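You operate a simulated robot arm through the tools that you are given. There is no shell and no other tool. Be economical: measure what you need, move in short steps, check, and stop when the job is done.

You are at the controls of a simulated robot arm. One attempt, no reset.

TASK
Rinse out the cleaner cup and stand it on the shelf over the sink.
Fine: empty it down the sink, run in 135 to 165 ml of water, tap off, then empty it again; no cleaner on the hands. Set down upright: cleaner cup.
Where things are to end (x, y in the base frame): cleaner cup within 60 mm of [850, -490].

The check looks at the end state, three seconds after you hand in, the way a careful person would. Anything else that was tipped, shoved, dropped, spilled or broken makes it a failure.

THE ROBOT
A 6-joint arm with a two-finger parallel gripper, fixed in place. Base frame: the origin is at the foot of the arm, x ahead of it, y to its left, z up; the work surface is at about z = 710. Lengths are in mm, angles in degrees, forces in N, time in s.
With the tool pointing down near the work surface it reaches from about 100 to 740 mm from the base axis. Its first joint turns from -115.0 to 115.0 degrees. Payload 4.2 kg.
The tool frame sits at the grasp point between the pads (the TCP): z along the fingers, y along the line on which they close. The tips reach 23 mm beyond it. Largest opening 94 mm; finger width 38, thickness 10; the body of the gripper, 54 by 96 mm, starts 39 mm behind the TCP.
Orientation is told as [roll, pitch, yaw] about the base's x, y, z axes, in that order, counted from this pose: with the fingers straight down and closing along the base's y, the tool's x points along the base's -x, its y along +y and its z along -z.

THE INTERFACE
- The arm moves only by the tool apply_moves. Its argument "series" is a list of rows, each a list of 2 entries, a list of its own where there are three numbers: the shift along the base's x, y, z in units of 25 mm (1.0 is 25 mm), then the turn, a rotation vector about the base's x, y, z in units of 8 degrees (1.0 is 8 degrees). In form: [[[x, y, z], [ax, ay, az]], ...]. A call has 1 to 12 rows; each row shifts and turns the commanded pose from where the row before left it. "fingers" is the closure, from 0 (fully open) to 1 (shut), set as the call begins (left out, the last holds). A call with a number of a shift or a turn outside -1 to 1 is refused whole. Each row takes 0.2 s and may step no farther than 50 mm and 8.6 degrees from the row before; otherwise, or with a gripper value out of range, the whole call is refused. Where a pose cannot be reached the arm comes as near as it can. A force on the tool above 40 N (or 10 N above the force at the start of the call, whichever is more), or a blocked arm, ends the call early, and 0.2 s more pass. The fingers move at their own pace (about 108 mm/s each) and stop on an object; they squeeze with about 20 N. The grip force told is the motor's: it shows also when the fingers shut on nothing. Time passes only in rows, and 0.2 s behind the last, so rows that do not move let the fingers close. It gives the time, the measured TCP pose, the force on the tool (base axes), the opening and the grip force at its end, in the units of the frame above (readings bear some noise), with the torque about the TCP (base axes, N m) and any sound that the robot's microphone picked up.
- Cameras (640 x 400 px; columns grow to the right, rows downward): "scene" is fixed at [401.7, -494.7, 1679.2]; the picture's right is [0.60, -0.80, 0.00], its down [-0.36, -0.27, -0.89] and it looks along [0.71, 0.54, -0.45] (base axes); focal length 214 px, centre (320, 200). "wrist" rides on the gripper at [86, 16, -75] in the tool frame; the picture's right is [-0.18, 0.98, 0.00], its down [-0.58, -0.11, -0.81] and it looks along [-0.79, -0.15, 0.59] (tool axes); focal length 243 px, centre (320, 200). There is no depth. A picture from a camera that has moved, and an enlarged one, comes with that camera's place and axes in the base frame and with its lens. The place of the scene camera against the robot may be out by one fixed shift of up to 12 mm in any direction.
- get_image(camera): a new picture of that camera. No time passes.
- move_column(by): slides the trunk up (or, below 0, down) by that many mm; the arm rides with it, the base frame stays. It gives what a move gives, with no picture.
- inspect(camera, box): a new picture of the part [left, top, right, bottom] of that camera's present view, enlarged. No time passes.
- hand_in(): hands the job in; it is judged then, once.

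Go step by step. Nothing tells you positions but the pictures and the camera data: compare them with the known pose of the tool, close in by small moves and look again before you grip or let go. The budget is 120 turns and 68 pictures, counting those below and the enlarged ones. Unless the task says otherwise, let go and move clear before handing in, and close with one line.

The tools are called as name(argument=value, ...) on one line, values as JSON. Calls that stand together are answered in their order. apply_moves: Moves the arm, as the interface text tells. Its arguments: {"type":"object","properties":{"series":{"type":"array","items":{"type":"array"}},"fingers":{"type":"number"}},"required":["series"]} The other tools are called the same way: move_column (by) slides the trunk up or down; get_image (camera) takes a picture; inspect (camera, box) takes an enlarged picture of a part of a camera's view; hand_in () hands the job in.

At the start:

```text
t: 0.0
tool_pos: [472.7, -375.8, 1567.8]
tool_rot: [0.0, -0.1, 0.0]
contact_force: [0.4, -0.2, -0.2]
wrist_torque: [0.0, 0.04, -0.01]
grip_width: 93.8
finger_force: 0.0
trunk travel left (down, up): [-956.0, 34.0]
```

scene: 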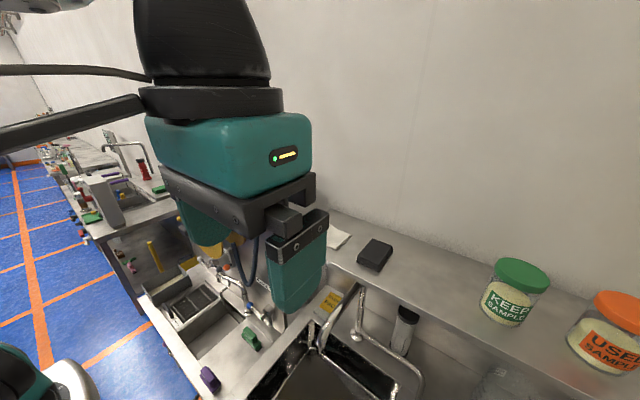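
wrist: 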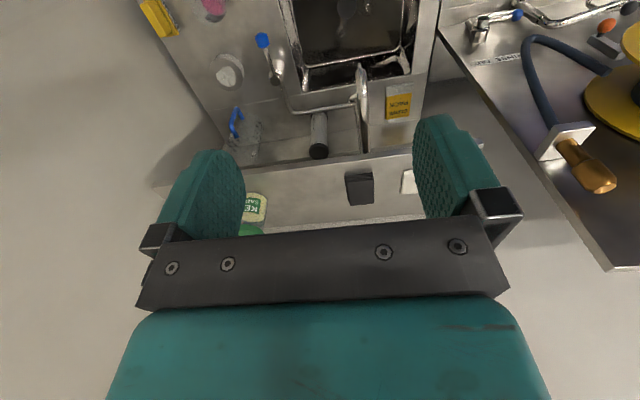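

I see a sink with a faucet, a shelf over it with jars, and items around it; I can't identify the cleaner cup yet. I'll look at enlarged pictures.

inspect(camera="wrist", box=[120, 0, 480, 225])

inspect(camera="scene", box=[140, 200, 460, 400])

```text
1.78 times, centred on (300, 112) of wrist
camera zoom: at [384.6, -360.7, 1641.6], right [0.18, 0.98, 0.0], down [0.58, -0.11, 0.81], along [0.79, -0.15, -0.59], focal length 431 px, centre (356, 356)
```

zoom: 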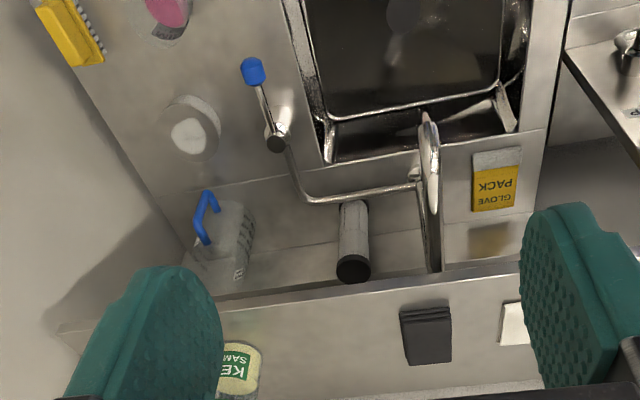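

```text
2.00 times, centred on (300, 300) of scene
camera zoom: at [401.7, -494.7, 1679.2], right [0.6, -0.8, 0.0], down [-0.36, -0.27, -0.89], along [0.71, 0.54, -0.45], focal length 429 px, centre (360, 0)
```

zoom: 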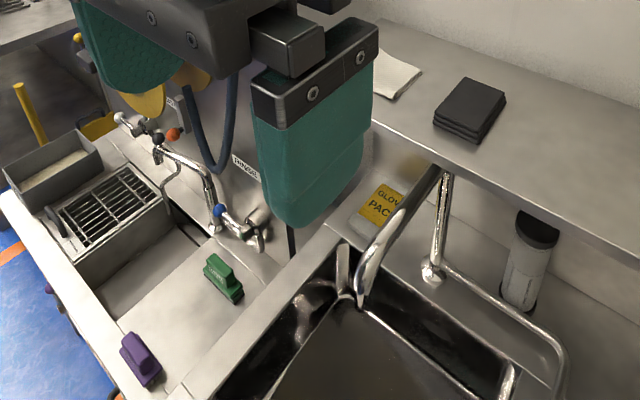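

The camera picture is upside down (right = +y). A pale cup stands on the counter at roughly (640,-650,1000) and the shelf is near z 1300. I'll move the arm right and back for a better view.

apply_moves(series=[[[-1, -1, 0], [0, 0, 0]], [[-1, -1, 0], [0, 0, 0]], [[-1, -1, 0], [0, 0, 0]], [[-1, -1, 0], [0, 0, 0]], [[0, -1, 0], [0, 0, 0]], [[0, -1, 0], [0, 0, 0]], [[0, -1, 0], [0, 0, 0]], [[0, -1, 0], [0, 0, 0]]])

get_image(camera="wrist")

get_image(camera="scene")

```text
t: 1.8
tool_pos: [371.4, -576.2, 1566.8]
tool_rot: [0.0, 0.1, 0.0]
contact_force: [-0.4, 1.6, -0.9]
wrist_torque: [-0.02, 0.0, 0.03]
grip_width: 94.1
finger_force: 0.2
trunk travel left (down, up): [-956.0, 34.0]
```

```text
63 pictures are left
camera wrist: at [283.7, -560.0, 1640.3], right [0.18, 0.98, 0.0], down [0.58, -0.11, 0.81], along [0.79, -0.15, -0.59], focal length 243 px, centre (320, 200)
```

wrist: 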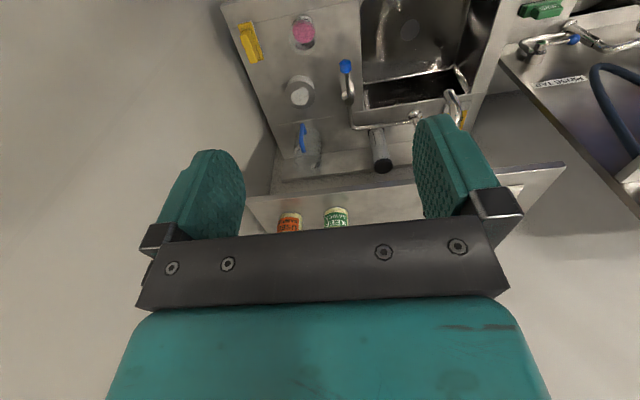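

```text
62 pictures are left
```

scene: 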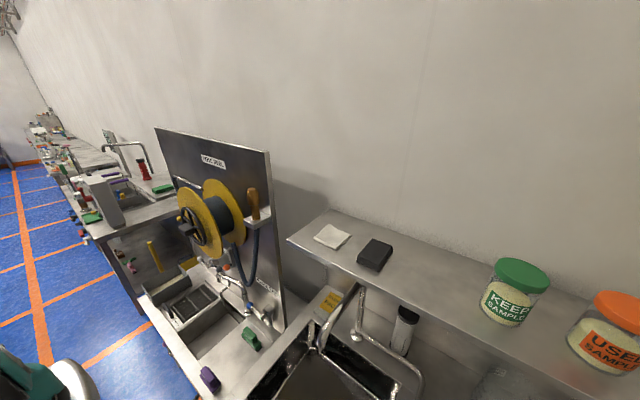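

inspect(camera="wrist", box=[210, 0, 370, 100])

inspect(camera="wrist", box=[240, 70, 480, 220])

inspect(camera="scene", box=[240, 270, 448, 400])

```text
4.00 times, centred on (290, 50) of wrist
camera zoom: at [283.7, -560.0, 1640.3], right [0.18, 0.98, 0.0], down [0.58, -0.11, 0.81], along [0.79, -0.15, -0.59], focal length 970 px, centre (440, 800)
```

zoom: 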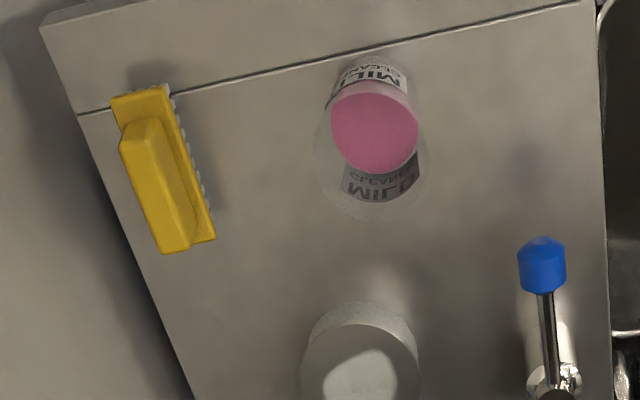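

```text
2.67 times, centred on (360, 145) of wrist
camera zoom: at [283.7, -560.0, 1640.3], right [0.18, 0.98, 0.0], down [0.58, -0.11, 0.81], along [0.79, -0.15, -0.59], focal length 647 px, centre (213, 347)
```

zoom: 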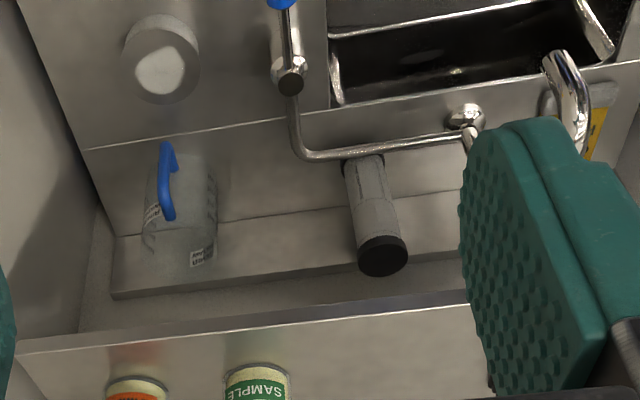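

```text
3.08 times, centred on (344, 335) of scene
camera zoom: at [401.7, -494.7, 1679.2], right [0.6, -0.8, 0.0], down [-0.36, -0.27, -0.89], along [0.71, 0.54, -0.45], focal length 660 px, centre (246, -215)
```

zoom: 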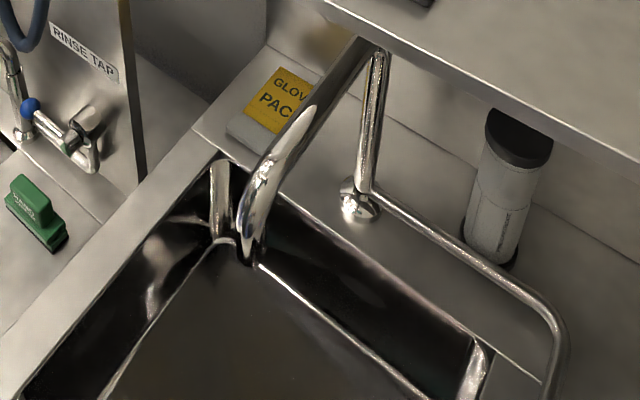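

The pink-filled cup labelled "MILD CLEANER" at about (530,-650,~880) is the target; the blue lever next to the sink looks like its tap. I'll lower the trunk for a closer look.

move_column(by=-300)

get_image(camera="wrist")

```text
t: 4.8
tool_pos: [370.0, -575.2, 1265.6]
tool_rot: [-0.1, 0.0, 0.0]
contact_force: [1.8, 0.2, -0.2]
wrist_torque: [0.0, 0.01, -0.02]
grip_width: 93.8
finger_force: 0.1
trunk travel left (down, up): [-656.0, 334.0]
```

```text
58 pictures are left
camera wrist: at [283.9, -560.0, 1340.3], right [0.18, 0.98, 0.0], down [0.58, -0.11, 0.81], along [0.79, -0.15, -0.59], focal length 243 px, centre (320, 200)
```

wrist: 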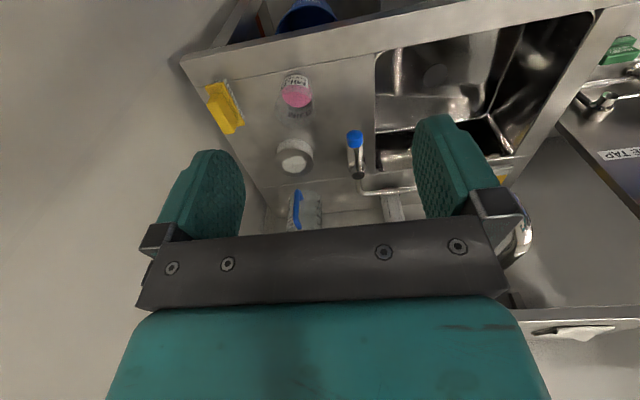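

The cup's contents sit at about (519,-649,920). Now enlarged looks at the cup, the lever and the sink.

inspect(camera="wrist", box=[190, 40, 382, 160])

inspect(camera="wrist", box=[320, 0, 640, 200])

get_image(camera="scene")

```text
3.33 times, centred on (286, 100) of wrist
camera zoom: at [283.9, -560.0, 1340.3], right [0.18, 0.98, 0.0], down [0.58, -0.11, 0.81], along [0.79, -0.15, -0.59], focal length 809 px, centre (433, 533)
```

zoom: 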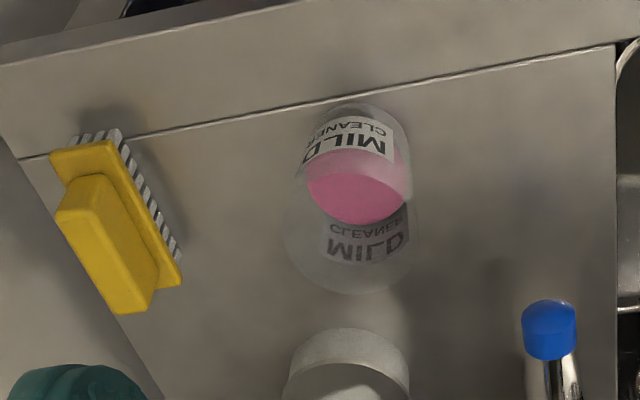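

```text
2.00 times, centred on (480, 100) of wrist
camera zoom: at [283.9, -560.0, 1340.3], right [0.18, 0.98, 0.0], down [0.58, -0.11, 0.81], along [0.79, -0.15, -0.59], focal length 485 px, centre (0, 400)
```

zoom: 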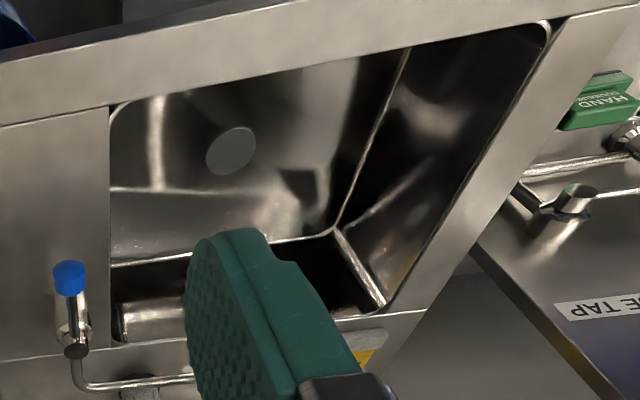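

```text
55 pictures are left
```

scene: 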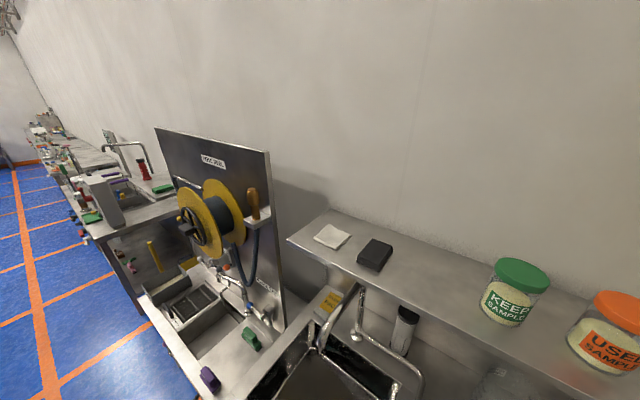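

The cup is clear, roughly 68 mm wide, standing from z≈870 to 965, half full. The wrist camera would be on the underside for a horizontal grasp, so I'll test turning the wrist 180° so that it ends on top.

apply_moves(series=[[[0, 0, 0], [0, 0, -1]], [[0, 0, 0], [0, 0, -1]], [[0, 0, 0], [0, 0, -1]], [[0, 0, 0], [0, 0, -1]], [[0, 0, 0], [0, 0, -1]], [[0, 0, 0], [0, 0, -1]], [[0, 0, 0], [0, 0, -1]], [[0, 0, 0], [0, 0, -1]], [[0, 0, 0], [0, 0, -1]], [[0, 0, 0], [0, 0, -1]], [[0, 0, 0], [0, 0, -1]], [[0, 0, 0], [0, 0, -1]]])

apply_moves(series=[[[0, 0, 0], [0, 0, -1]], [[0, 0, 0], [0, 0, -1]], [[0, 0, 0], [0, 0, -1]], [[0, 0, 0], [0, 0, -1]], [[0, 0, 0], [0, 0, -1]], [[0, 0, 0], [0, 0, -1]], [[0, 0, 0], [0, 0, -1]], [[0, 0, 0], [0, 0, -1]], [[0, 0, 0], [0, 0, -1]], [[0, 0, 0], [0, 0, -1]], [[0, 0, 0], [0, 0, -0.5]]])

get_image(camera="wrist")

```text
t: 7.4
tool_pos: [370.9, -576.3, 1267.0]
tool_rot: [-0.1, 0.1, -96.2]
contact_force: [0.0, 0.8, -0.4]
wrist_torque: [0.0, 0.01, -0.02]
grip_width: 93.9
finger_force: 0.0
trunk travel left (down, up): [-656.0, 334.0]
```

```text
t: 9.8
tool_pos: [371.7, -575.5, 1266.3]
tool_rot: [0.0, -0.1, 179.9]
contact_force: [0.2, -0.1, -1.0]
wrist_torque: [0.07, 0.0, -0.01]
grip_width: 93.9
finger_force: 0.1
trunk travel left (down, up): [-656.0, 334.0]
```

```text
54 pictures are left
camera wrist: at [456.8, -592.7, 1339.8], right [-0.19, -0.98, 0.0], down [-0.58, 0.11, 0.81], along [-0.79, 0.15, -0.59], focal length 243 px, centre (320, 200)
```

wrist: 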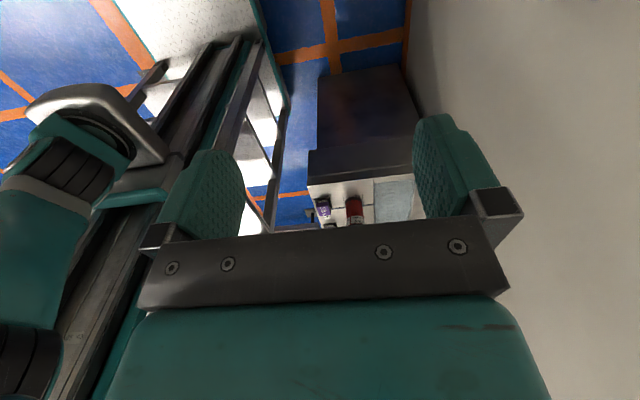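

The flip works. Now I pitch the tool to near horizontal, pointing +x, with the camera on top.

apply_moves(series=[[[0, 0, 0], [0, -1, 0]], [[0, 0, 0], [0, -1, 0]], [[0, 0, 0], [0, -1, 0]], [[0, 0, 0], [0, -1, 0]], [[0, 0, 0], [0, -1, 0]], [[0, 0, 0], [0, -1, 0]], [[0, 0, 0], [0, -1, 0]], [[0, 0, 0], [0, -1, 0]], [[0, 0, 0], [0, -1, 0]]])

get_image(camera="wrist")

```text
t: 11.8
tool_pos: [375.8, -565.5, 1257.7]
tool_rot: [0.8, 26.6, -180.0]
contact_force: [-0.8, -0.4, -0.8]
wrist_torque: [0.0, -0.02, 0.02]
grip_width: 93.9
finger_force: 0.1
out of reach, approached as far as the arm can: row 4, 5, 6, 7, 8, 9
trunk travel left (down, up): [-656.0, 334.0]
```

```text
53 pictures are left
camera wrist: at [419.5, -581.8, 1362.6], right [-0.17, -0.98, -0.07], down [-0.88, 0.12, 0.46], along [-0.44, 0.14, -0.88], focal length 243 px, centre (320, 200)
```

wrist: 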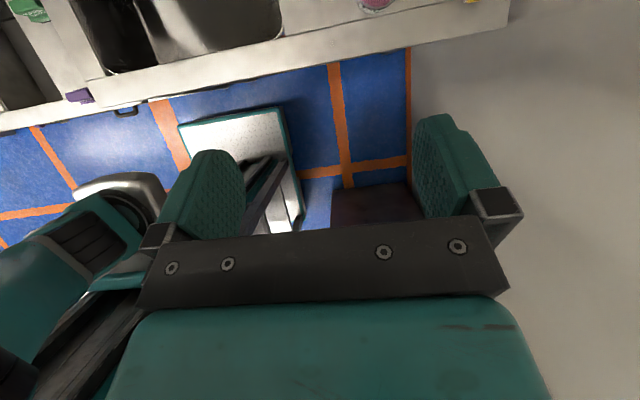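

The tool hits a limit when pitching along +x. I'll undo that and try pitching along the arm's own radial direction.

apply_moves(series=[[[0, 0, 0], [0, 1, 0]], [[0, 0, 0], [0, 1, 0]], [[0, 0, 0], [0, 1, 0]], [[0, 0, 0], [0, 1, 0]], [[0, 0, 0], [0, 1, 0]], [[0, 0, 0], [0, 1, 0]], [[0, 0, 0], [0, 1, 0]], [[0, 0, 0], [0, 1, 0]], [[0, 0, 0], [0, 1, 0]]])

apply_moves(series=[[[0, 0, 0], [0, 0, -1]], [[0, 0, 0], [0, 0, -1]], [[0, 0, 0], [0, 0, -1]], [[0, 0, 0], [0, 0, -1]], [[0, 0, 0], [0, 0, -1]], [[0, 0, 0], [0, 0, -1]], [[0, 0, 0], [0, 0, -1]], [[0, 0, 0], [-0.84, -0.55, 0]], [[0, 0, 0], [-0.84, -0.55, 0]], [[0, 0, 0], [-0.84, -0.55, 0]], [[0, 0, 0], [-0.84, -0.55, 0]], [[0, 0, 0], [-0.84, -0.55, 0]]])

```text
t: 13.8
tool_pos: [367.3, -550.7, 1231.9]
tool_rot: [0.0, -23.1, -179.9]
contact_force: [0.3, 0.6, -0.2]
wrist_torque: [0.01, 0.0, -0.02]
grip_width: 94.1
finger_force: 0.1
out of reach, approached as far as the arm can: row 4, 7, 8, 9
trunk travel left (down, up): [-656.0, 334.0]
```

```text
t: 16.4
tool_pos: [363.9, -551.9, 1234.6]
tool_rot: [1.1, 17.3, 124.2]
contact_force: [0.4, -0.2, 0.1]
wrist_torque: [-0.01, -0.01, 0.0]
grip_width: 94.2
finger_force: 0.0
out of reach, approached as far as the arm can: row 2, 4, 7, 8, 9
trunk travel left (down, up): [-656.0, 334.0]
```

Rows 10–12 went through, so the tool is tilting outward along the radius now; I'll continue that.

apply_moves(series=[[[0, 0, 0], [-0.84, -0.55, 0]], [[0, 0, 0], [-0.84, -0.55, 0]], [[0, 0, 0], [-0.84, -0.55, 0]], [[0, 0, 0], [-0.84, -0.55, 0]]])

```text
t: 17.4
tool_pos: [362.4, -552.0, 1235.3]
tool_rot: [1.3, 49.5, 124.4]
contact_force: [-0.7, -0.1, 0.5]
wrist_torque: [-0.01, 0.02, -0.01]
grip_width: 93.9
finger_force: 0.1
trunk travel left (down, up): [-656.0, 334.0]
```

apply_moves(series=[[[0, 0, 0], [-0.84, -0.55, 0]], [[0, 0, 0], [-0.84, -0.55, 0]], [[0, 0, 0], [-0.84, -0.55, 0]]])

get_image(camera="wrist")

```text
t: 18.2
tool_pos: [364.4, -551.7, 1234.0]
tool_rot: [2.9, 73.5, 125.9]
contact_force: [-0.4, 0.5, 0.6]
wrist_torque: [0.01, 0.01, 0.0]
grip_width: 93.9
finger_force: 0.0
trunk travel left (down, up): [-656.0, 334.0]
```

```text
52 pictures are left
camera wrist: at [324.3, -521.2, 1338.3], right [-0.85, -0.49, -0.16], down [-0.42, 0.84, -0.33], along [0.3, -0.21, -0.93], focal length 243 px, centre (320, 200)
```

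wrist: 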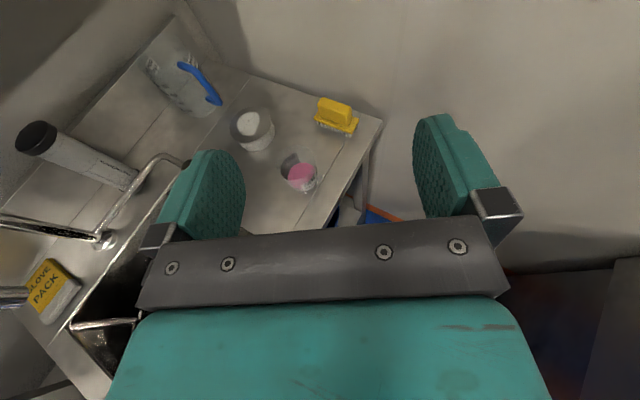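

Now I have an upright top view with the cup centred near (515,-643). Next I look toward the sink, tap and spout by yawing left.

apply_moves(series=[[[0, 0, 0], [0, 0, 1]], [[0, 0, 0], [0, 0, 1]], [[0, 0, 0], [0, 0, 1]], [[0, 0, 0], [0, 0, 1]], [[-1, 0, 0], [0, 0, 0]]])

get_image(camera="wrist")

get_image(camera="scene")

```text
t: 19.4
tool_pos: [337.4, -549.9, 1234.1]
tool_rot: [3.2, 73.4, 158.0]
contact_force: [0.0, 0.4, 0.1]
wrist_torque: [0.04, -0.02, -0.05]
grip_width: 93.9
finger_force: 0.0
trunk travel left (down, up): [-656.0, 334.0]
```

```text
51 pictures are left
camera wrist: at [288.6, -544.0, 1338.5], right [-0.46, -0.87, -0.16], down [-0.81, 0.49, -0.33], along [0.37, -0.02, -0.93], focal length 243 px, centre (320, 200)
```

wrist: 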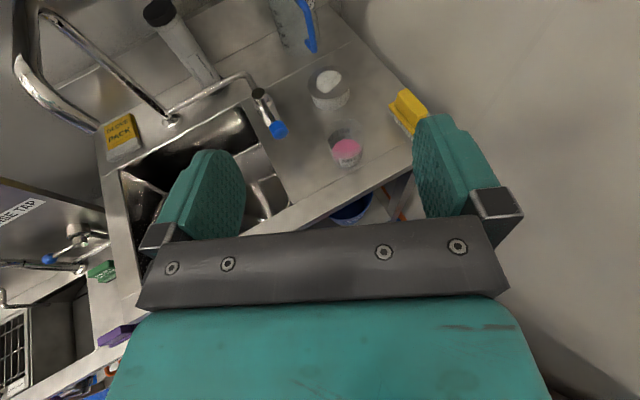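

```text
50 pictures are left
```

scene: 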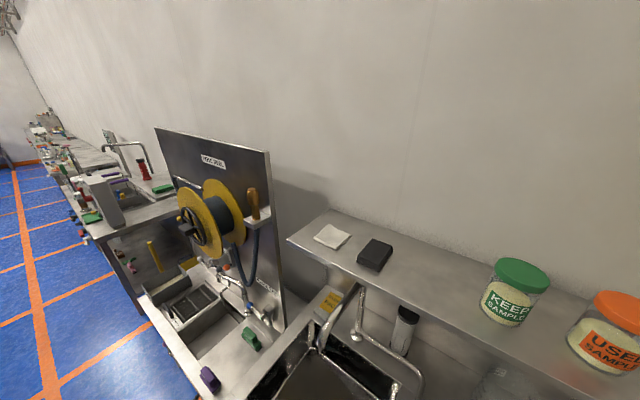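

inspect(camera="wrist", box=[0, 0, 192, 160])

inspect(camera="wrist", box=[200, 60, 360, 160])

```text
2.50 times, centred on (96, 80) of wrist
camera zoom: at [288.6, -544.0, 1338.5], right [-0.46, -0.87, -0.16], down [-0.81, 0.49, -0.33], along [0.37, -0.02, -0.93], focal length 606 px, centre (880, 500)
```

zoom: 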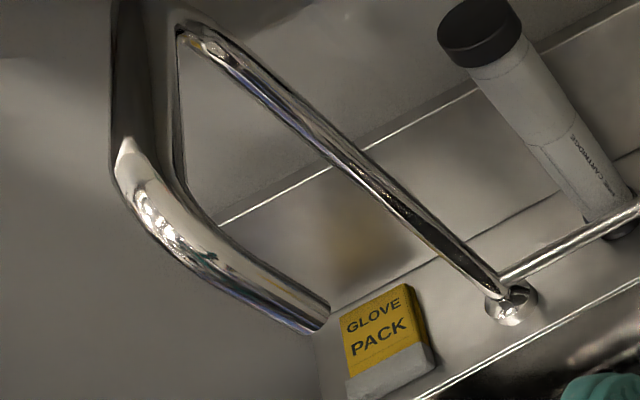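

```text
4.00 times, centred on (280, 110) of wrist
camera zoom: at [288.6, -544.0, 1338.5], right [-0.46, -0.87, -0.16], down [-0.81, 0.49, -0.33], along [0.37, -0.02, -0.93], focal length 970 px, centre (480, 560)
```

zoom: 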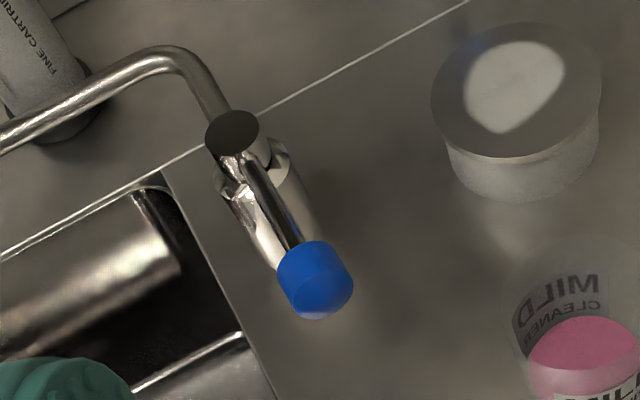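

The spout tip is at about (638,-326,1108); the valve lever has its pivot near (690,-551) and blue knob near (593,-551,979). I'll lower to the knob height and approach with the fingers part-closed to straddle it.

move_column(by=-235)

apply_moves(series=[[[1, 0, 0], [0, 0, 0]], [[1, 0, 0], [0, 0, 0]], [[1, 0, 0], [0, 0, 0]], [[1, 0, 0], [0, 0, 0]], [[1, 0, 0], [0, 0, 0]], [[1, 0, 0], [0, 0, 0]]], fingers=0.35)

get_image(camera="wrist")

```text
t: 21.9
tool_pos: [338.4, -550.1, 999.5]
tool_rot: [3.0, 73.4, 157.9]
contact_force: [0.8, 0.1, 0.1]
wrist_torque: [0.01, 0.0, -0.04]
grip_width: 94.0
finger_force: 0.0
trunk travel left (down, up): [-421.0, 569.0]
```

```text
t: 23.3
tool_pos: [488.0, -550.5, 1000.3]
tool_rot: [3.1, 73.3, 157.9]
contact_force: [0.3, -0.7, -0.8]
wrist_torque: [0.01, 0.0, -0.03]
grip_width: 61.3
finger_force: 0.0
trunk travel left (down, up): [-421.0, 569.0]
```

```text
47 pictures are left
camera wrist: at [438.8, -544.9, 1104.1], right [-0.46, -0.87, -0.16], down [-0.81, 0.49, -0.33], along [0.37, -0.02, -0.93], focal length 243 px, centre (320, 200)
```

wrist: 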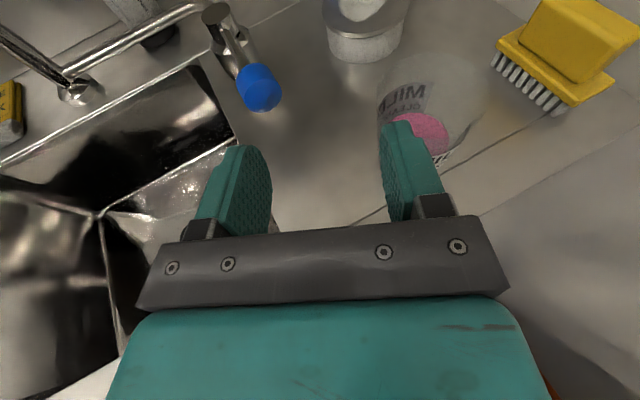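

The knob is ahead-left at about (600,-550,965). I advance, staying above the cup rim and shifting a bit left.

apply_moves(series=[[[0.5, 0.8, 0], [0, 0, 0]], [[1, 0, 0], [0, 0, 0]], [[1, 0, 0], [0, 0, 0]]])

get_image(camera="wrist")

```text
t: 24.1
tool_pos: [550.1, -531.6, 1000.3]
tool_rot: [2.9, 73.4, 157.9]
contact_force: [0.0, 0.1, 1.0]
wrist_torque: [-0.03, 0.0, 0.0]
grip_width: 61.3
finger_force: 0.0
trunk travel left (down, up): [-421.0, 569.0]
```

```text
46 pictures are left
camera wrist: at [500.9, -525.2, 1103.8], right [-0.46, -0.87, -0.16], down [-0.81, 0.49, -0.33], along [0.37, -0.02, -0.93], focal length 243 px, centre (320, 200)
```

wrist: 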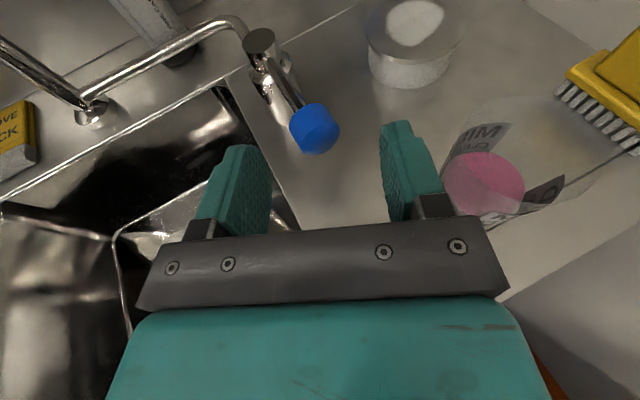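

Refined: knob (612,-551,955), pivot (703,-550,970). I move over the knob and lower so the fingers straddle it.

apply_moves(series=[[[1, -0.4, 0], [0, 0, 0]], [[0.9, -0.3, 0], [0, 0, 0]], [[0, 0, -0.8], [0, 0, 0]], [[0, 0, -0.9], [0, 0, 0]]])

get_image(camera="wrist")

```text
t: 25.1
tool_pos: [599.3, -548.3, 957.5]
tool_rot: [3.0, 73.4, 158.0]
contact_force: [-0.2, -1.0, -0.6]
wrist_torque: [0.0, 0.03, -0.02]
grip_width: 61.4
finger_force: 0.0
trunk travel left (down, up): [-421.0, 569.0]
```

```text
45 pictures are left
camera wrist: at [549.8, -542.1, 1061.8], right [-0.46, -0.87, -0.16], down [-0.81, 0.49, -0.33], along [0.37, -0.02, -0.93], focal length 243 px, centre (320, 200)
```

wrist: 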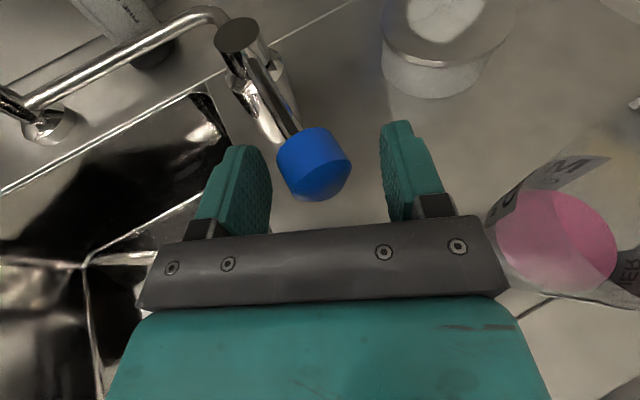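

The fingers straddle the knob. I push gently toward +y (away from the cup) to test the lever.

apply_moves(series=[[[0, 0.5, 0], [0, 0, 0]], [[0, 0.5, 0], [0, 0, 0]], [[0, 0.4, 0], [0, 0, 0]]])

get_image(camera="wrist")

inspect(camera="scene", box=[240, 270, 448, 400])

```text
t: 25.9
tool_pos: [598.6, -512.3, 958.3]
tool_rot: [3.0, 73.3, 158.0]
contact_force: [0.2, -0.3, -0.5]
wrist_torque: [0.0, -0.01, 0.04]
grip_width: 61.2
finger_force: 0.1
trunk travel left (down, up): [-421.0, 569.0]
```

```text
44 pictures are left
camera wrist: at [549.1, -506.5, 1062.3], right [-0.46, -0.87, -0.16], down [-0.81, 0.49, -0.33], along [0.37, -0.02, -0.93], focal length 243 px, centre (320, 200)
```

wrist: 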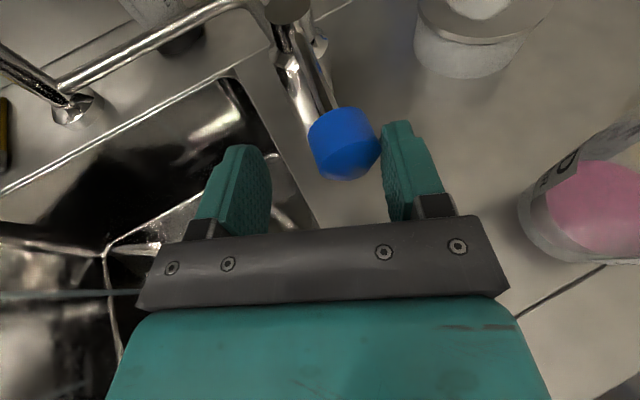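

```text
3.08 times, centred on (344, 335) of scene
camera zoom: at [401.7, -494.7, 1679.2], right [0.6, -0.8, 0.0], down [-0.36, -0.27, -0.89], along [0.71, 0.54, -0.45], focal length 660 px, centre (246, -215)
```

zoom: 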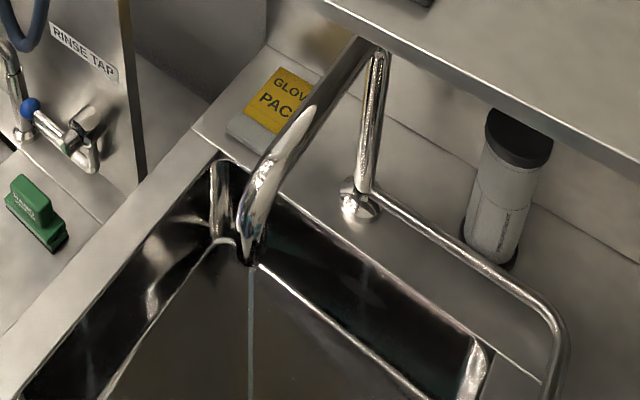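

Water is running as a thin stream. I leave the lever there: ease off, raise, and back away.

apply_moves(series=[[[0, -0.35, 0], [0, 0, 0]], [[0, 0, 0.8], [0, 0, 0]], [[0, 0, 1], [0, 0, 0]], [[0, 0, 1], [0, 0, 0]], [[-1, 0.3, 0], [0, 0, 0]], [[-1, 0.3, 0], [0, 0, 0]], [[-1, 0, 0], [0, 0, 0]], [[-1, 0, 0], [0, 0, 0]], [[-1, 0, 0], [0, 0, 0]], [[-1, 0, 0], [0, 0, 0]], [[-1, 0, 0], [0, 0, 0]]])

get_image(camera="wrist")

inspect(camera="scene", box=[240, 270, 448, 400])

```text
t: 28.3
tool_pos: [422.9, -507.9, 1026.2]
tool_rot: [3.0, 73.4, 158.0]
contact_force: [-0.5, 0.3, -0.5]
wrist_torque: [-0.01, 0.02, 0.03]
grip_width: 60.9
finger_force: 0.1
trunk travel left (down, up): [-421.0, 569.0]
```

```text
42 pictures are left
camera wrist: at [374.1, -500.7, 1130.5], right [-0.46, -0.87, -0.16], down [-0.81, 0.49, -0.33], along [0.37, -0.02, -0.93], focal length 243 px, centre (320, 200)
```

wrist: 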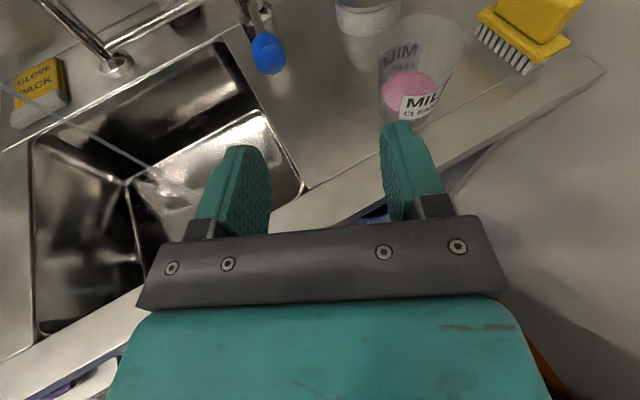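

```text
3.08 times, centred on (344, 335) of scene
camera zoom: at [401.7, -494.7, 1679.2], right [0.6, -0.8, 0.0], down [-0.36, -0.27, -0.89], along [0.71, 0.54, -0.45], focal length 660 px, centre (246, -215)
```

zoom: 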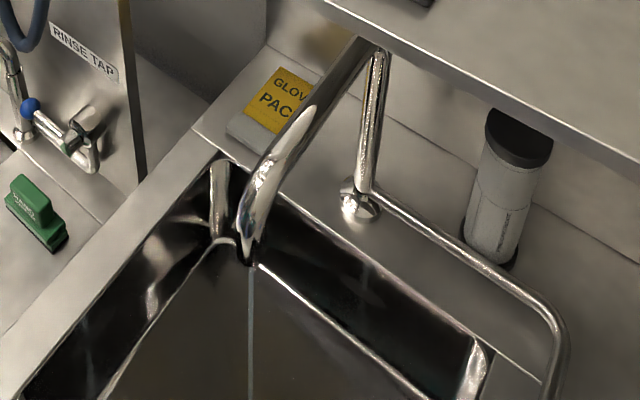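

Stream is steady and lands in the sink. Now I set up to grasp the cup from the front-left: open the fingers, shift right, level the tool a bit more and lower.

apply_moves(series=[[[0, -1, 0], [0, 0, 0]], [[0, -1, 0], [0, 0, 0]], [[-0.5, -1, 0], [0, 0, 0]], [[0, -0.6, 0], [0, 0, 0]], [[0, 0, 0], [-0.41, -0.91, 0]]], fingers=0)

move_column(by=-90)

get_image(camera="wrist")

```text
t: 29.5
tool_pos: [408.9, -596.5, 1025.7]
tool_rot: [5.5, 81.5, 160.5]
contact_force: [-0.3, -0.3, 0.9]
wrist_torque: [0.01, -0.02, 0.03]
grip_width: 93.8
finger_force: 0.1
trunk travel left (down, up): [-421.0, 569.0]
```

```text
t: 30.7
tool_pos: [409.7, -596.4, 935.4]
tool_rot: [5.1, 81.4, 160.1]
contact_force: [0.2, 0.0, 0.0]
wrist_torque: [-0.04, -0.02, 0.01]
grip_width: 93.7
finger_force: 0.0
trunk travel left (down, up): [-331.0, 659.0]
```

```text
40 pictures are left
camera wrist: at [348.0, -584.9, 1032.2], right [-0.44, -0.88, -0.17], down [-0.76, 0.47, -0.46], along [0.48, -0.07, -0.87], focal length 243 px, centre (320, 200)
```

wrist: 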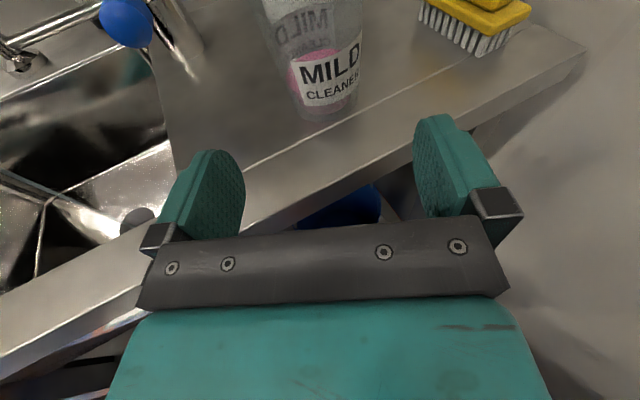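

The cup lies straight ahead between the fingers' line. I advance along the heading and look again.

apply_moves(series=[[[0.8, -0.38, 0], [0, 0, 0]], [[0.8, -0.38, -0.4], [0, 0, 0]]])

get_image(camera="wrist")

```text
t: 31.3
tool_pos: [450.8, -616.2, 926.9]
tool_rot: [5.1, 81.4, 160.0]
contact_force: [0.5, 0.1, -0.4]
wrist_torque: [-0.01, 0.02, 0.0]
grip_width: 93.9
finger_force: 0.1
trunk travel left (down, up): [-331.0, 659.0]
```

```text
39 pictures are left
camera wrist: at [389.7, -604.5, 1022.7], right [-0.44, -0.88, -0.17], down [-0.76, 0.47, -0.46], along [0.48, -0.07, -0.87], focal length 243 px, centre (320, 200)
```

wrist: 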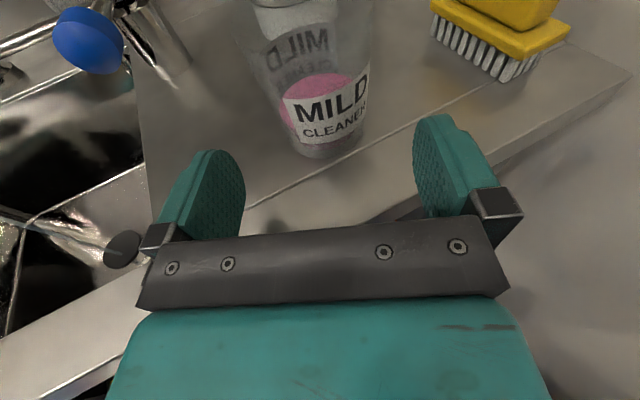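

Cup is centred on the approach line at about (513,-644). Advancing.

apply_moves(series=[[[0.7, -0.33, 0], [0, 0, 0]], [[0.7, -0.33, 0], [0, 0, 0]]])

get_image(camera="wrist")

```text
t: 31.9
tool_pos: [486.5, -632.4, 925.3]
tool_rot: [4.9, 81.4, 159.8]
contact_force: [0.6, -0.2, -0.8]
wrist_torque: [-0.02, -0.02, 0.02]
grip_width: 94.1
finger_force: 0.1
trunk travel left (down, up): [-331.0, 659.0]
```

```text
38 pictures are left
camera wrist: at [423.6, -621.2, 1022.1], right [-0.44, -0.88, -0.17], down [-0.76, 0.47, -0.46], along [0.48, -0.07, -0.87], focal length 243 px, centre (320, 200)
```

wrist: 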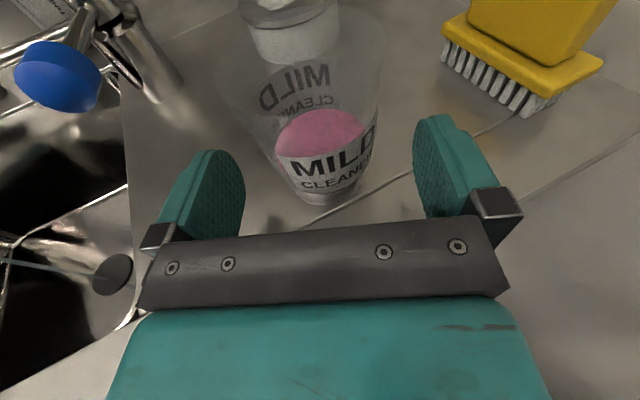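

Centre now read at about (517,-647). Final 24 mm advance, then close.

apply_moves(series=[[[0.9, -0.42, 0], [0, 0, 0]]])

apply_moves(series=[[[0, 0, 0], [0, 0, 0]], [[0, 0, 0], [0, 0, 0]], [[0, 0, 0], [0, 0, 0]]], fingers=1)

get_image(camera="wrist")

```text
t: 32.3
tool_pos: [508.8, -643.0, 926.6]
tool_rot: [5.1, 81.3, 160.0]
contact_force: [-0.4, 0.8, 0.4]
wrist_torque: [-0.01, 0.04, -0.01]
grip_width: 93.7
finger_force: 0.2
trunk travel left (down, up): [-331.0, 659.0]
```

```text
t: 33.1
tool_pos: [507.9, -643.1, 926.9]
tool_rot: [5.0, 81.4, 160.0]
contact_force: [0.7, -0.4, 0.4]
wrist_torque: [-0.05, 0.0, 0.02]
grip_width: 68.1
finger_force: 20.7
trunk travel left (down, up): [-331.0, 659.0]
```

```text
37 pictures are left
camera wrist: at [446.6, -631.3, 1022.7], right [-0.44, -0.88, -0.17], down [-0.76, 0.47, -0.46], along [0.48, -0.07, -0.87], focal length 243 px, centre (320, 200)
```

wrist: 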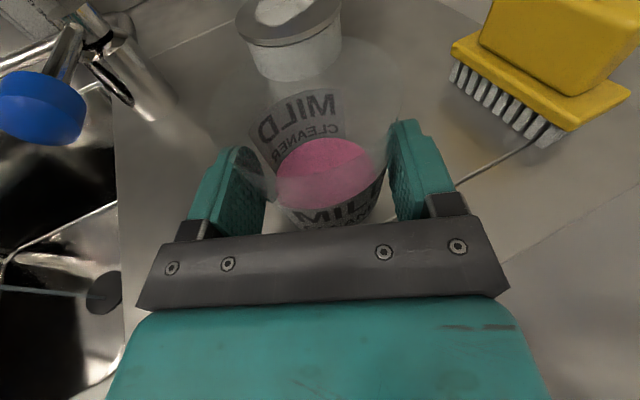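

Gripped at 68 mm. Lifting.

move_column(by=80)

get_image(camera="wrist")

```text
t: 34.3
tool_pos: [508.4, -642.9, 1006.2]
tool_rot: [5.0, 81.3, 159.8]
contact_force: [-0.4, 0.2, -0.5]
wrist_torque: [0.01, -0.02, 0.02]
grip_width: 67.7
finger_force: 20.0
trunk travel left (down, up): [-411.0, 579.0]
```

```text
36 pictures are left
camera wrist: at [446.6, -631.4, 1102.6], right [-0.44, -0.88, -0.17], down [-0.76, 0.47, -0.46], along [0.48, -0.07, -0.87], focal length 243 px, centre (320, 200)
```

wrist: 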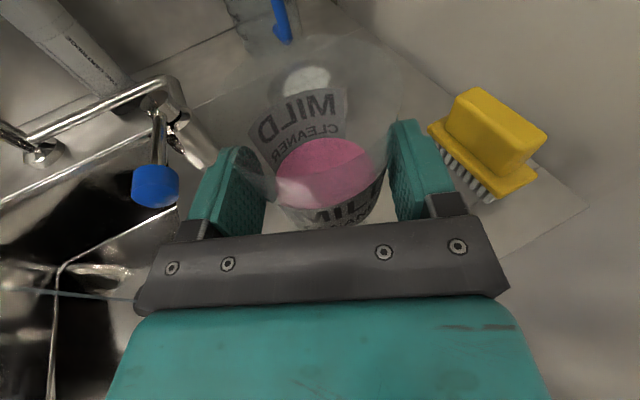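

Cup held securely. Carrying it toward the sink, keeping clear of the lever.

apply_moves(series=[[[0, 0.5, 0], [0, 0, 0]], [[0, 0.9, 0], [0, 0, 0]], [[0, 1, 0], [0, 0, 0]], [[0, 1, 0], [0, 0, 0]], [[0, 1, 0], [0, 0, 0]], [[0, 1, 0], [0, 0, 0]], [[0.3, 1, 0], [0, 0, 0]], [[0.8, 0.8, 0], [0, 0, 0]], [[1, 0.4, 0], [0, 0, 0]], [[0.9, 0, 0], [0, 0, 0]], [[0.4, 0, 0], [0, 0, 0]]])

get_image(camera="wrist")

get_image(camera="scene")

```text
t: 36.7
tool_pos: [594.3, -452.7, 1007.4]
tool_rot: [5.0, 81.5, 160.1]
contact_force: [-0.6, 0.1, -1.3]
wrist_torque: [-0.01, 0.01, -0.02]
grip_width: 68.0
finger_force: 19.6
trunk travel left (down, up): [-411.0, 579.0]
```

```text
35 pictures are left
camera wrist: at [532.3, -441.6, 1103.8], right [-0.44, -0.88, -0.17], down [-0.76, 0.47, -0.46], along [0.48, -0.07, -0.87], focal length 243 px, centre (320, 200)
```

wrist: 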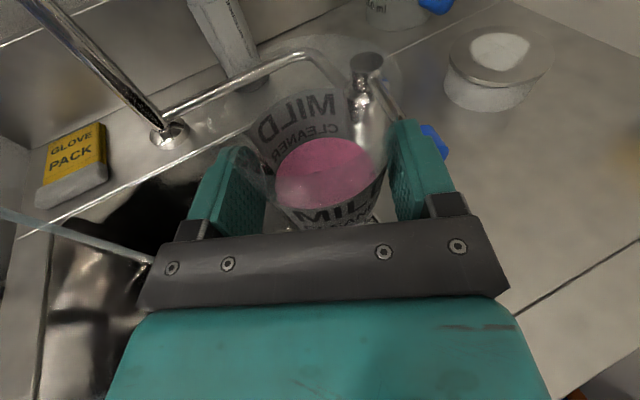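

```text
34 pictures are left
```

scene: 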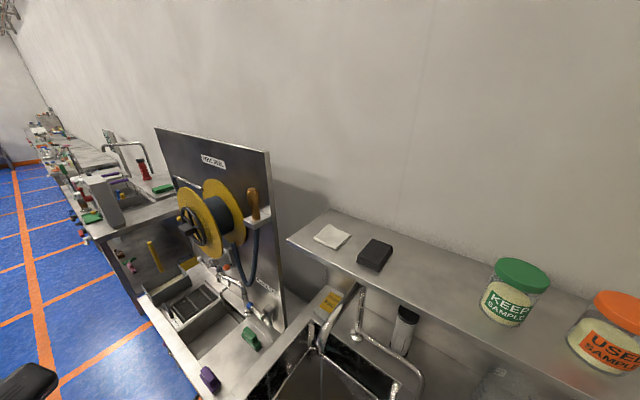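

Over the sink, clear of the stream and the lever. I lower a little and roll the cup toward the sink's left to pour.

move_column(by=-40)

apply_moves(series=[[[0, 0.6, 0], [-0.896, 0.419, 0.147]], [[0, 0, 0], [-0.896, 0.419, 0.147]], [[0, 0, 0], [-0.896, 0.419, 0.147]], [[0, 0, 0], [-0.896, 0.419, 0.147]], [[0, 0, 0], [-0.896, 0.419, 0.147]], [[0, 0, 0], [-0.896, 0.419, 0.147]], [[0, 0, 0], [-0.896, 0.419, 0.147]], [[0, 0, 0], [-0.448, 0.21, 0.074]], [[0, 0, 0], [-0.448, 0.21, 0.074]]])

get_image(camera="wrist")

```text
t: 37.5
tool_pos: [595.2, -453.6, 966.9]
tool_rot: [5.1, 81.4, 160.0]
contact_force: [0.4, 0.3, -1.6]
wrist_torque: [0.02, 0.02, 0.0]
grip_width: 68.1
finger_force: 20.3
trunk travel left (down, up): [-371.0, 619.0]
```

```text
t: 39.5
tool_pos: [595.5, -438.1, 968.2]
tool_rot: [80.7, 24.8, -119.1]
contact_force: [-0.1, 0.7, -0.6]
wrist_torque: [-0.02, 0.03, -0.02]
grip_width: 67.9
finger_force: 19.9
trunk travel left (down, up): [-371.0, 619.0]
```

```text
33 pictures are left
camera wrist: at [564.4, -346.2, 1028.7], right [-0.14, -0.58, 0.8], down [-0.97, -0.07, -0.22], along [0.19, -0.81, -0.55], focal length 243 px, centre (320, 200)
```

wrist: 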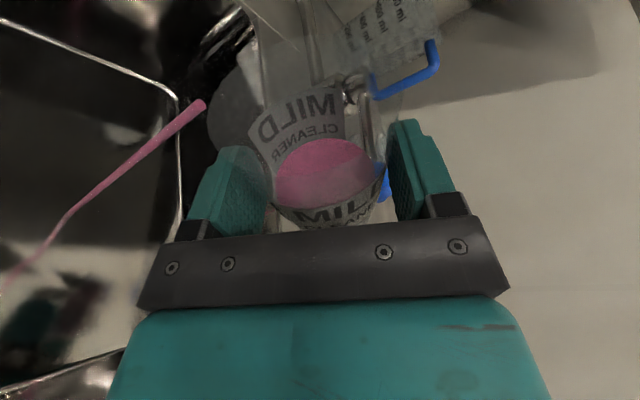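

Pink stream falls cleanly into the sink. Continue rolling and let it drain.

apply_moves(series=[[[0, 0, 0], [-0.448, 0.21, 0.074]], [[0, 0, 0], [-0.448, 0.21, 0.074]], [[0, 0, 0], [-0.448, 0.21, 0.074]], [[0, 0, 0], [-0.448, 0.21, 0.074]], [[0, 0, 0], [-0.448, 0.21, 0.074]], [[0, 0, 0], [-0.448, 0.21, 0.074]], [[0, 0, 0], [-0.896, 0.419, 0.147]], [[0, 0, 0], [-0.896, 0.419, 0.147]], [[0, 0, 0], [-0.896, 0.419, 0.147]], [[0, 0, 0], [0, 0, 0]], [[0, 0, 0], [0, 0, 0]]])

get_image(camera="wrist")

```text
t: 41.9
tool_pos: [593.8, -438.5, 968.2]
tool_rot: [80.9, -22.5, -111.6]
contact_force: [0.0, 0.7, 0.2]
wrist_torque: [-0.02, -0.01, 0.0]
grip_width: 67.4
finger_force: 20.1
trunk travel left (down, up): [-371.0, 619.0]
```

```text
32 pictures are left
camera wrist: at [560.8, -328.6, 959.4], right [0.22, 0.13, 0.97], down [-0.95, -0.19, 0.24], along [0.22, -0.97, 0.08], focal length 243 px, centre (320, 200)
```

wrist: 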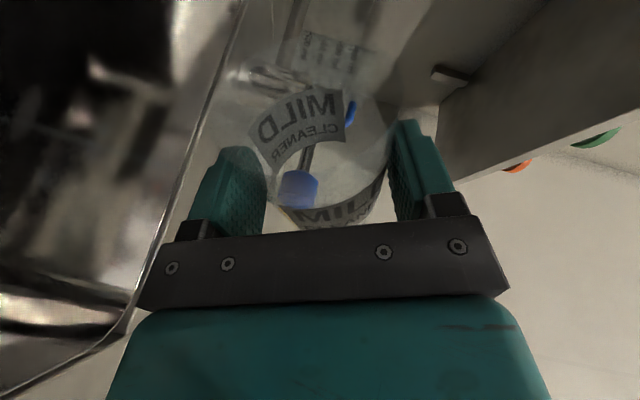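

Empty. A bit more tilt with a hold for the last drops, then roll back upright.

apply_moves(series=[[[0, 0, 0], [-0.896, 0.419, 0.147]], [[0, 0, 0], [-0.896, 0.419, 0.147]], [[0, 0, 0], [0, 0, 0]], [[0, 0, 0], [0, 0, 0]], [[0, 0, 0], [0, 0, 0]], [[0, 0, 0], [0, 0, 0]], [[0, 0, 0], [0.896, -0.419, -0.147]], [[0, 0, 0], [0.896, -0.419, -0.147]], [[0, 0, 0], [0.896, -0.419, -0.147]], [[0, 0, 0], [0.896, -0.419, -0.147]], [[0, 0, 0], [0.896, -0.419, -0.147]], [[0, 0, 0], [0.896, -0.419, -0.147]]])

apply_moves(series=[[[0, 0, 0], [0.896, -0.419, -0.147]], [[0, 0, 0], [0.896, -0.419, -0.147]], [[0, 0, 0], [0.896, -0.419, -0.147]], [[0, 0, 0], [0.896, -0.419, -0.147]], [[0, 0, 0], [0.896, -0.419, -0.147]], [[0, 0, 0], [0.896, -0.419, -0.147]], [[0, 0, 0], [0.896, -0.419, -0.147]], [[0, 0, 0], [0.896, -0.419, -0.147]], [[0, 0, 0], [0.896, -0.419, -0.147]], [[0, 0, 0], [0.896, -0.419, -0.147]]])

get_image(camera="wrist")

```text
t: 44.5
tool_pos: [594.7, -438.3, 967.4]
tool_rot: [81.4, 9.3, -116.7]
contact_force: [-1.0, -0.1, -0.3]
wrist_torque: [0.01, -0.01, -0.03]
grip_width: 67.5
finger_force: 19.9
trunk travel left (down, up): [-371.0, 619.0]
```

```text
t: 46.7
tool_pos: [594.5, -438.8, 967.2]
tool_rot: [3.8, 81.5, 158.7]
contact_force: [0.0, -0.5, -0.3]
wrist_torque: [-0.02, 0.01, -0.02]
grip_width: 67.4
finger_force: 20.7
trunk travel left (down, up): [-371.0, 619.0]
```

```text
31 pictures are left
camera wrist: at [532.1, -427.2, 1063.4], right [-0.44, -0.88, -0.17], down [-0.76, 0.47, -0.45], along [0.48, -0.07, -0.87], focal length 243 px, centre (320, 200)
```

wrist: 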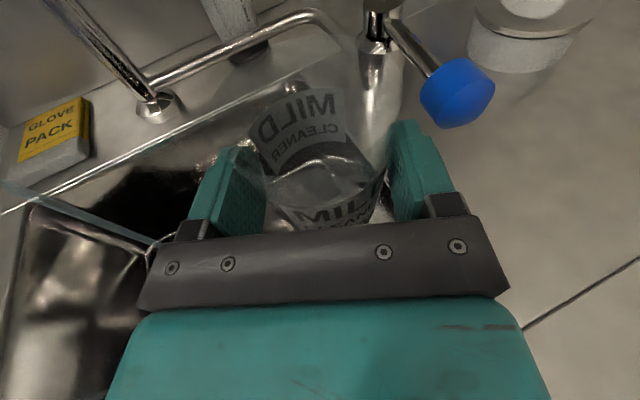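

Cup is empty and upright. I route to a staging point behind the water stream so the stream will enter over the cup's far rim, not over a finger.

apply_moves(series=[[[-1, 0, 0], [0, 0, 0]], [[-1, 0.3, 0], [0, 0, 0]], [[0, 1, 0], [0, 0, 0]], [[0, 1, 0], [0, 0, 0]], [[0, 1, 0], [0, 0, 0]], [[0, 1, 0], [0, 0, 0]], [[0, 1, 0], [0, 0, 0]], [[0.3, 0.7, 0], [0, 0, 0]]])

get_image(camera="wrist")

inspect(camera="scene", box=[200, 250, 440, 400])

```text
t: 48.5
tool_pos: [558.1, -296.6, 962.4]
tool_rot: [4.7, 81.5, 159.8]
contact_force: [-0.5, -0.6, -0.7]
wrist_torque: [0.02, -0.03, 0.02]
grip_width: 67.4
finger_force: 20.1
out of reach, approached as far as the arm can: row 7, 8
trunk travel left (down, up): [-371.0, 619.0]
```

```text
30 pictures are left
camera wrist: at [496.8, -283.1, 1058.9], right [-0.44, -0.88, -0.17], down [-0.76, 0.47, -0.46], along [0.48, -0.07, -0.87], focal length 243 px, centre (320, 200)
```

wrist: 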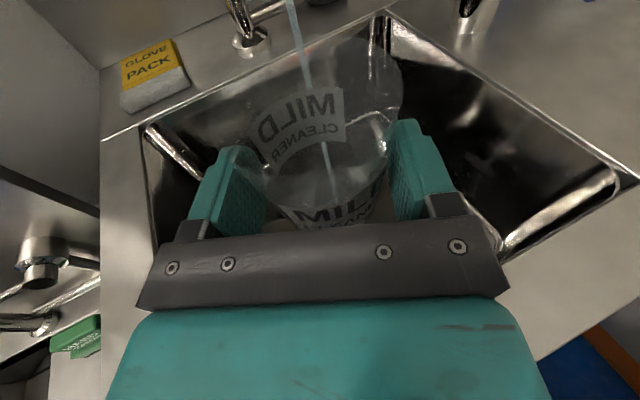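

```text
2.67 times, centred on (320, 325) of scene
camera zoom: at [401.7, -494.7, 1679.2], right [0.6, -0.8, 0.0], down [-0.36, -0.27, -0.89], along [0.71, 0.54, -0.45], focal length 572 px, centre (320, -133)
```

zoom: 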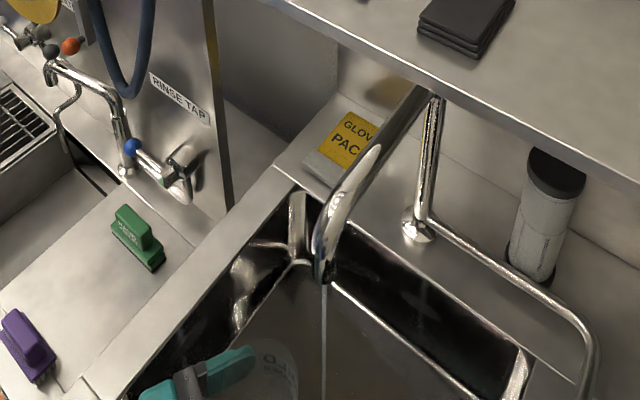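

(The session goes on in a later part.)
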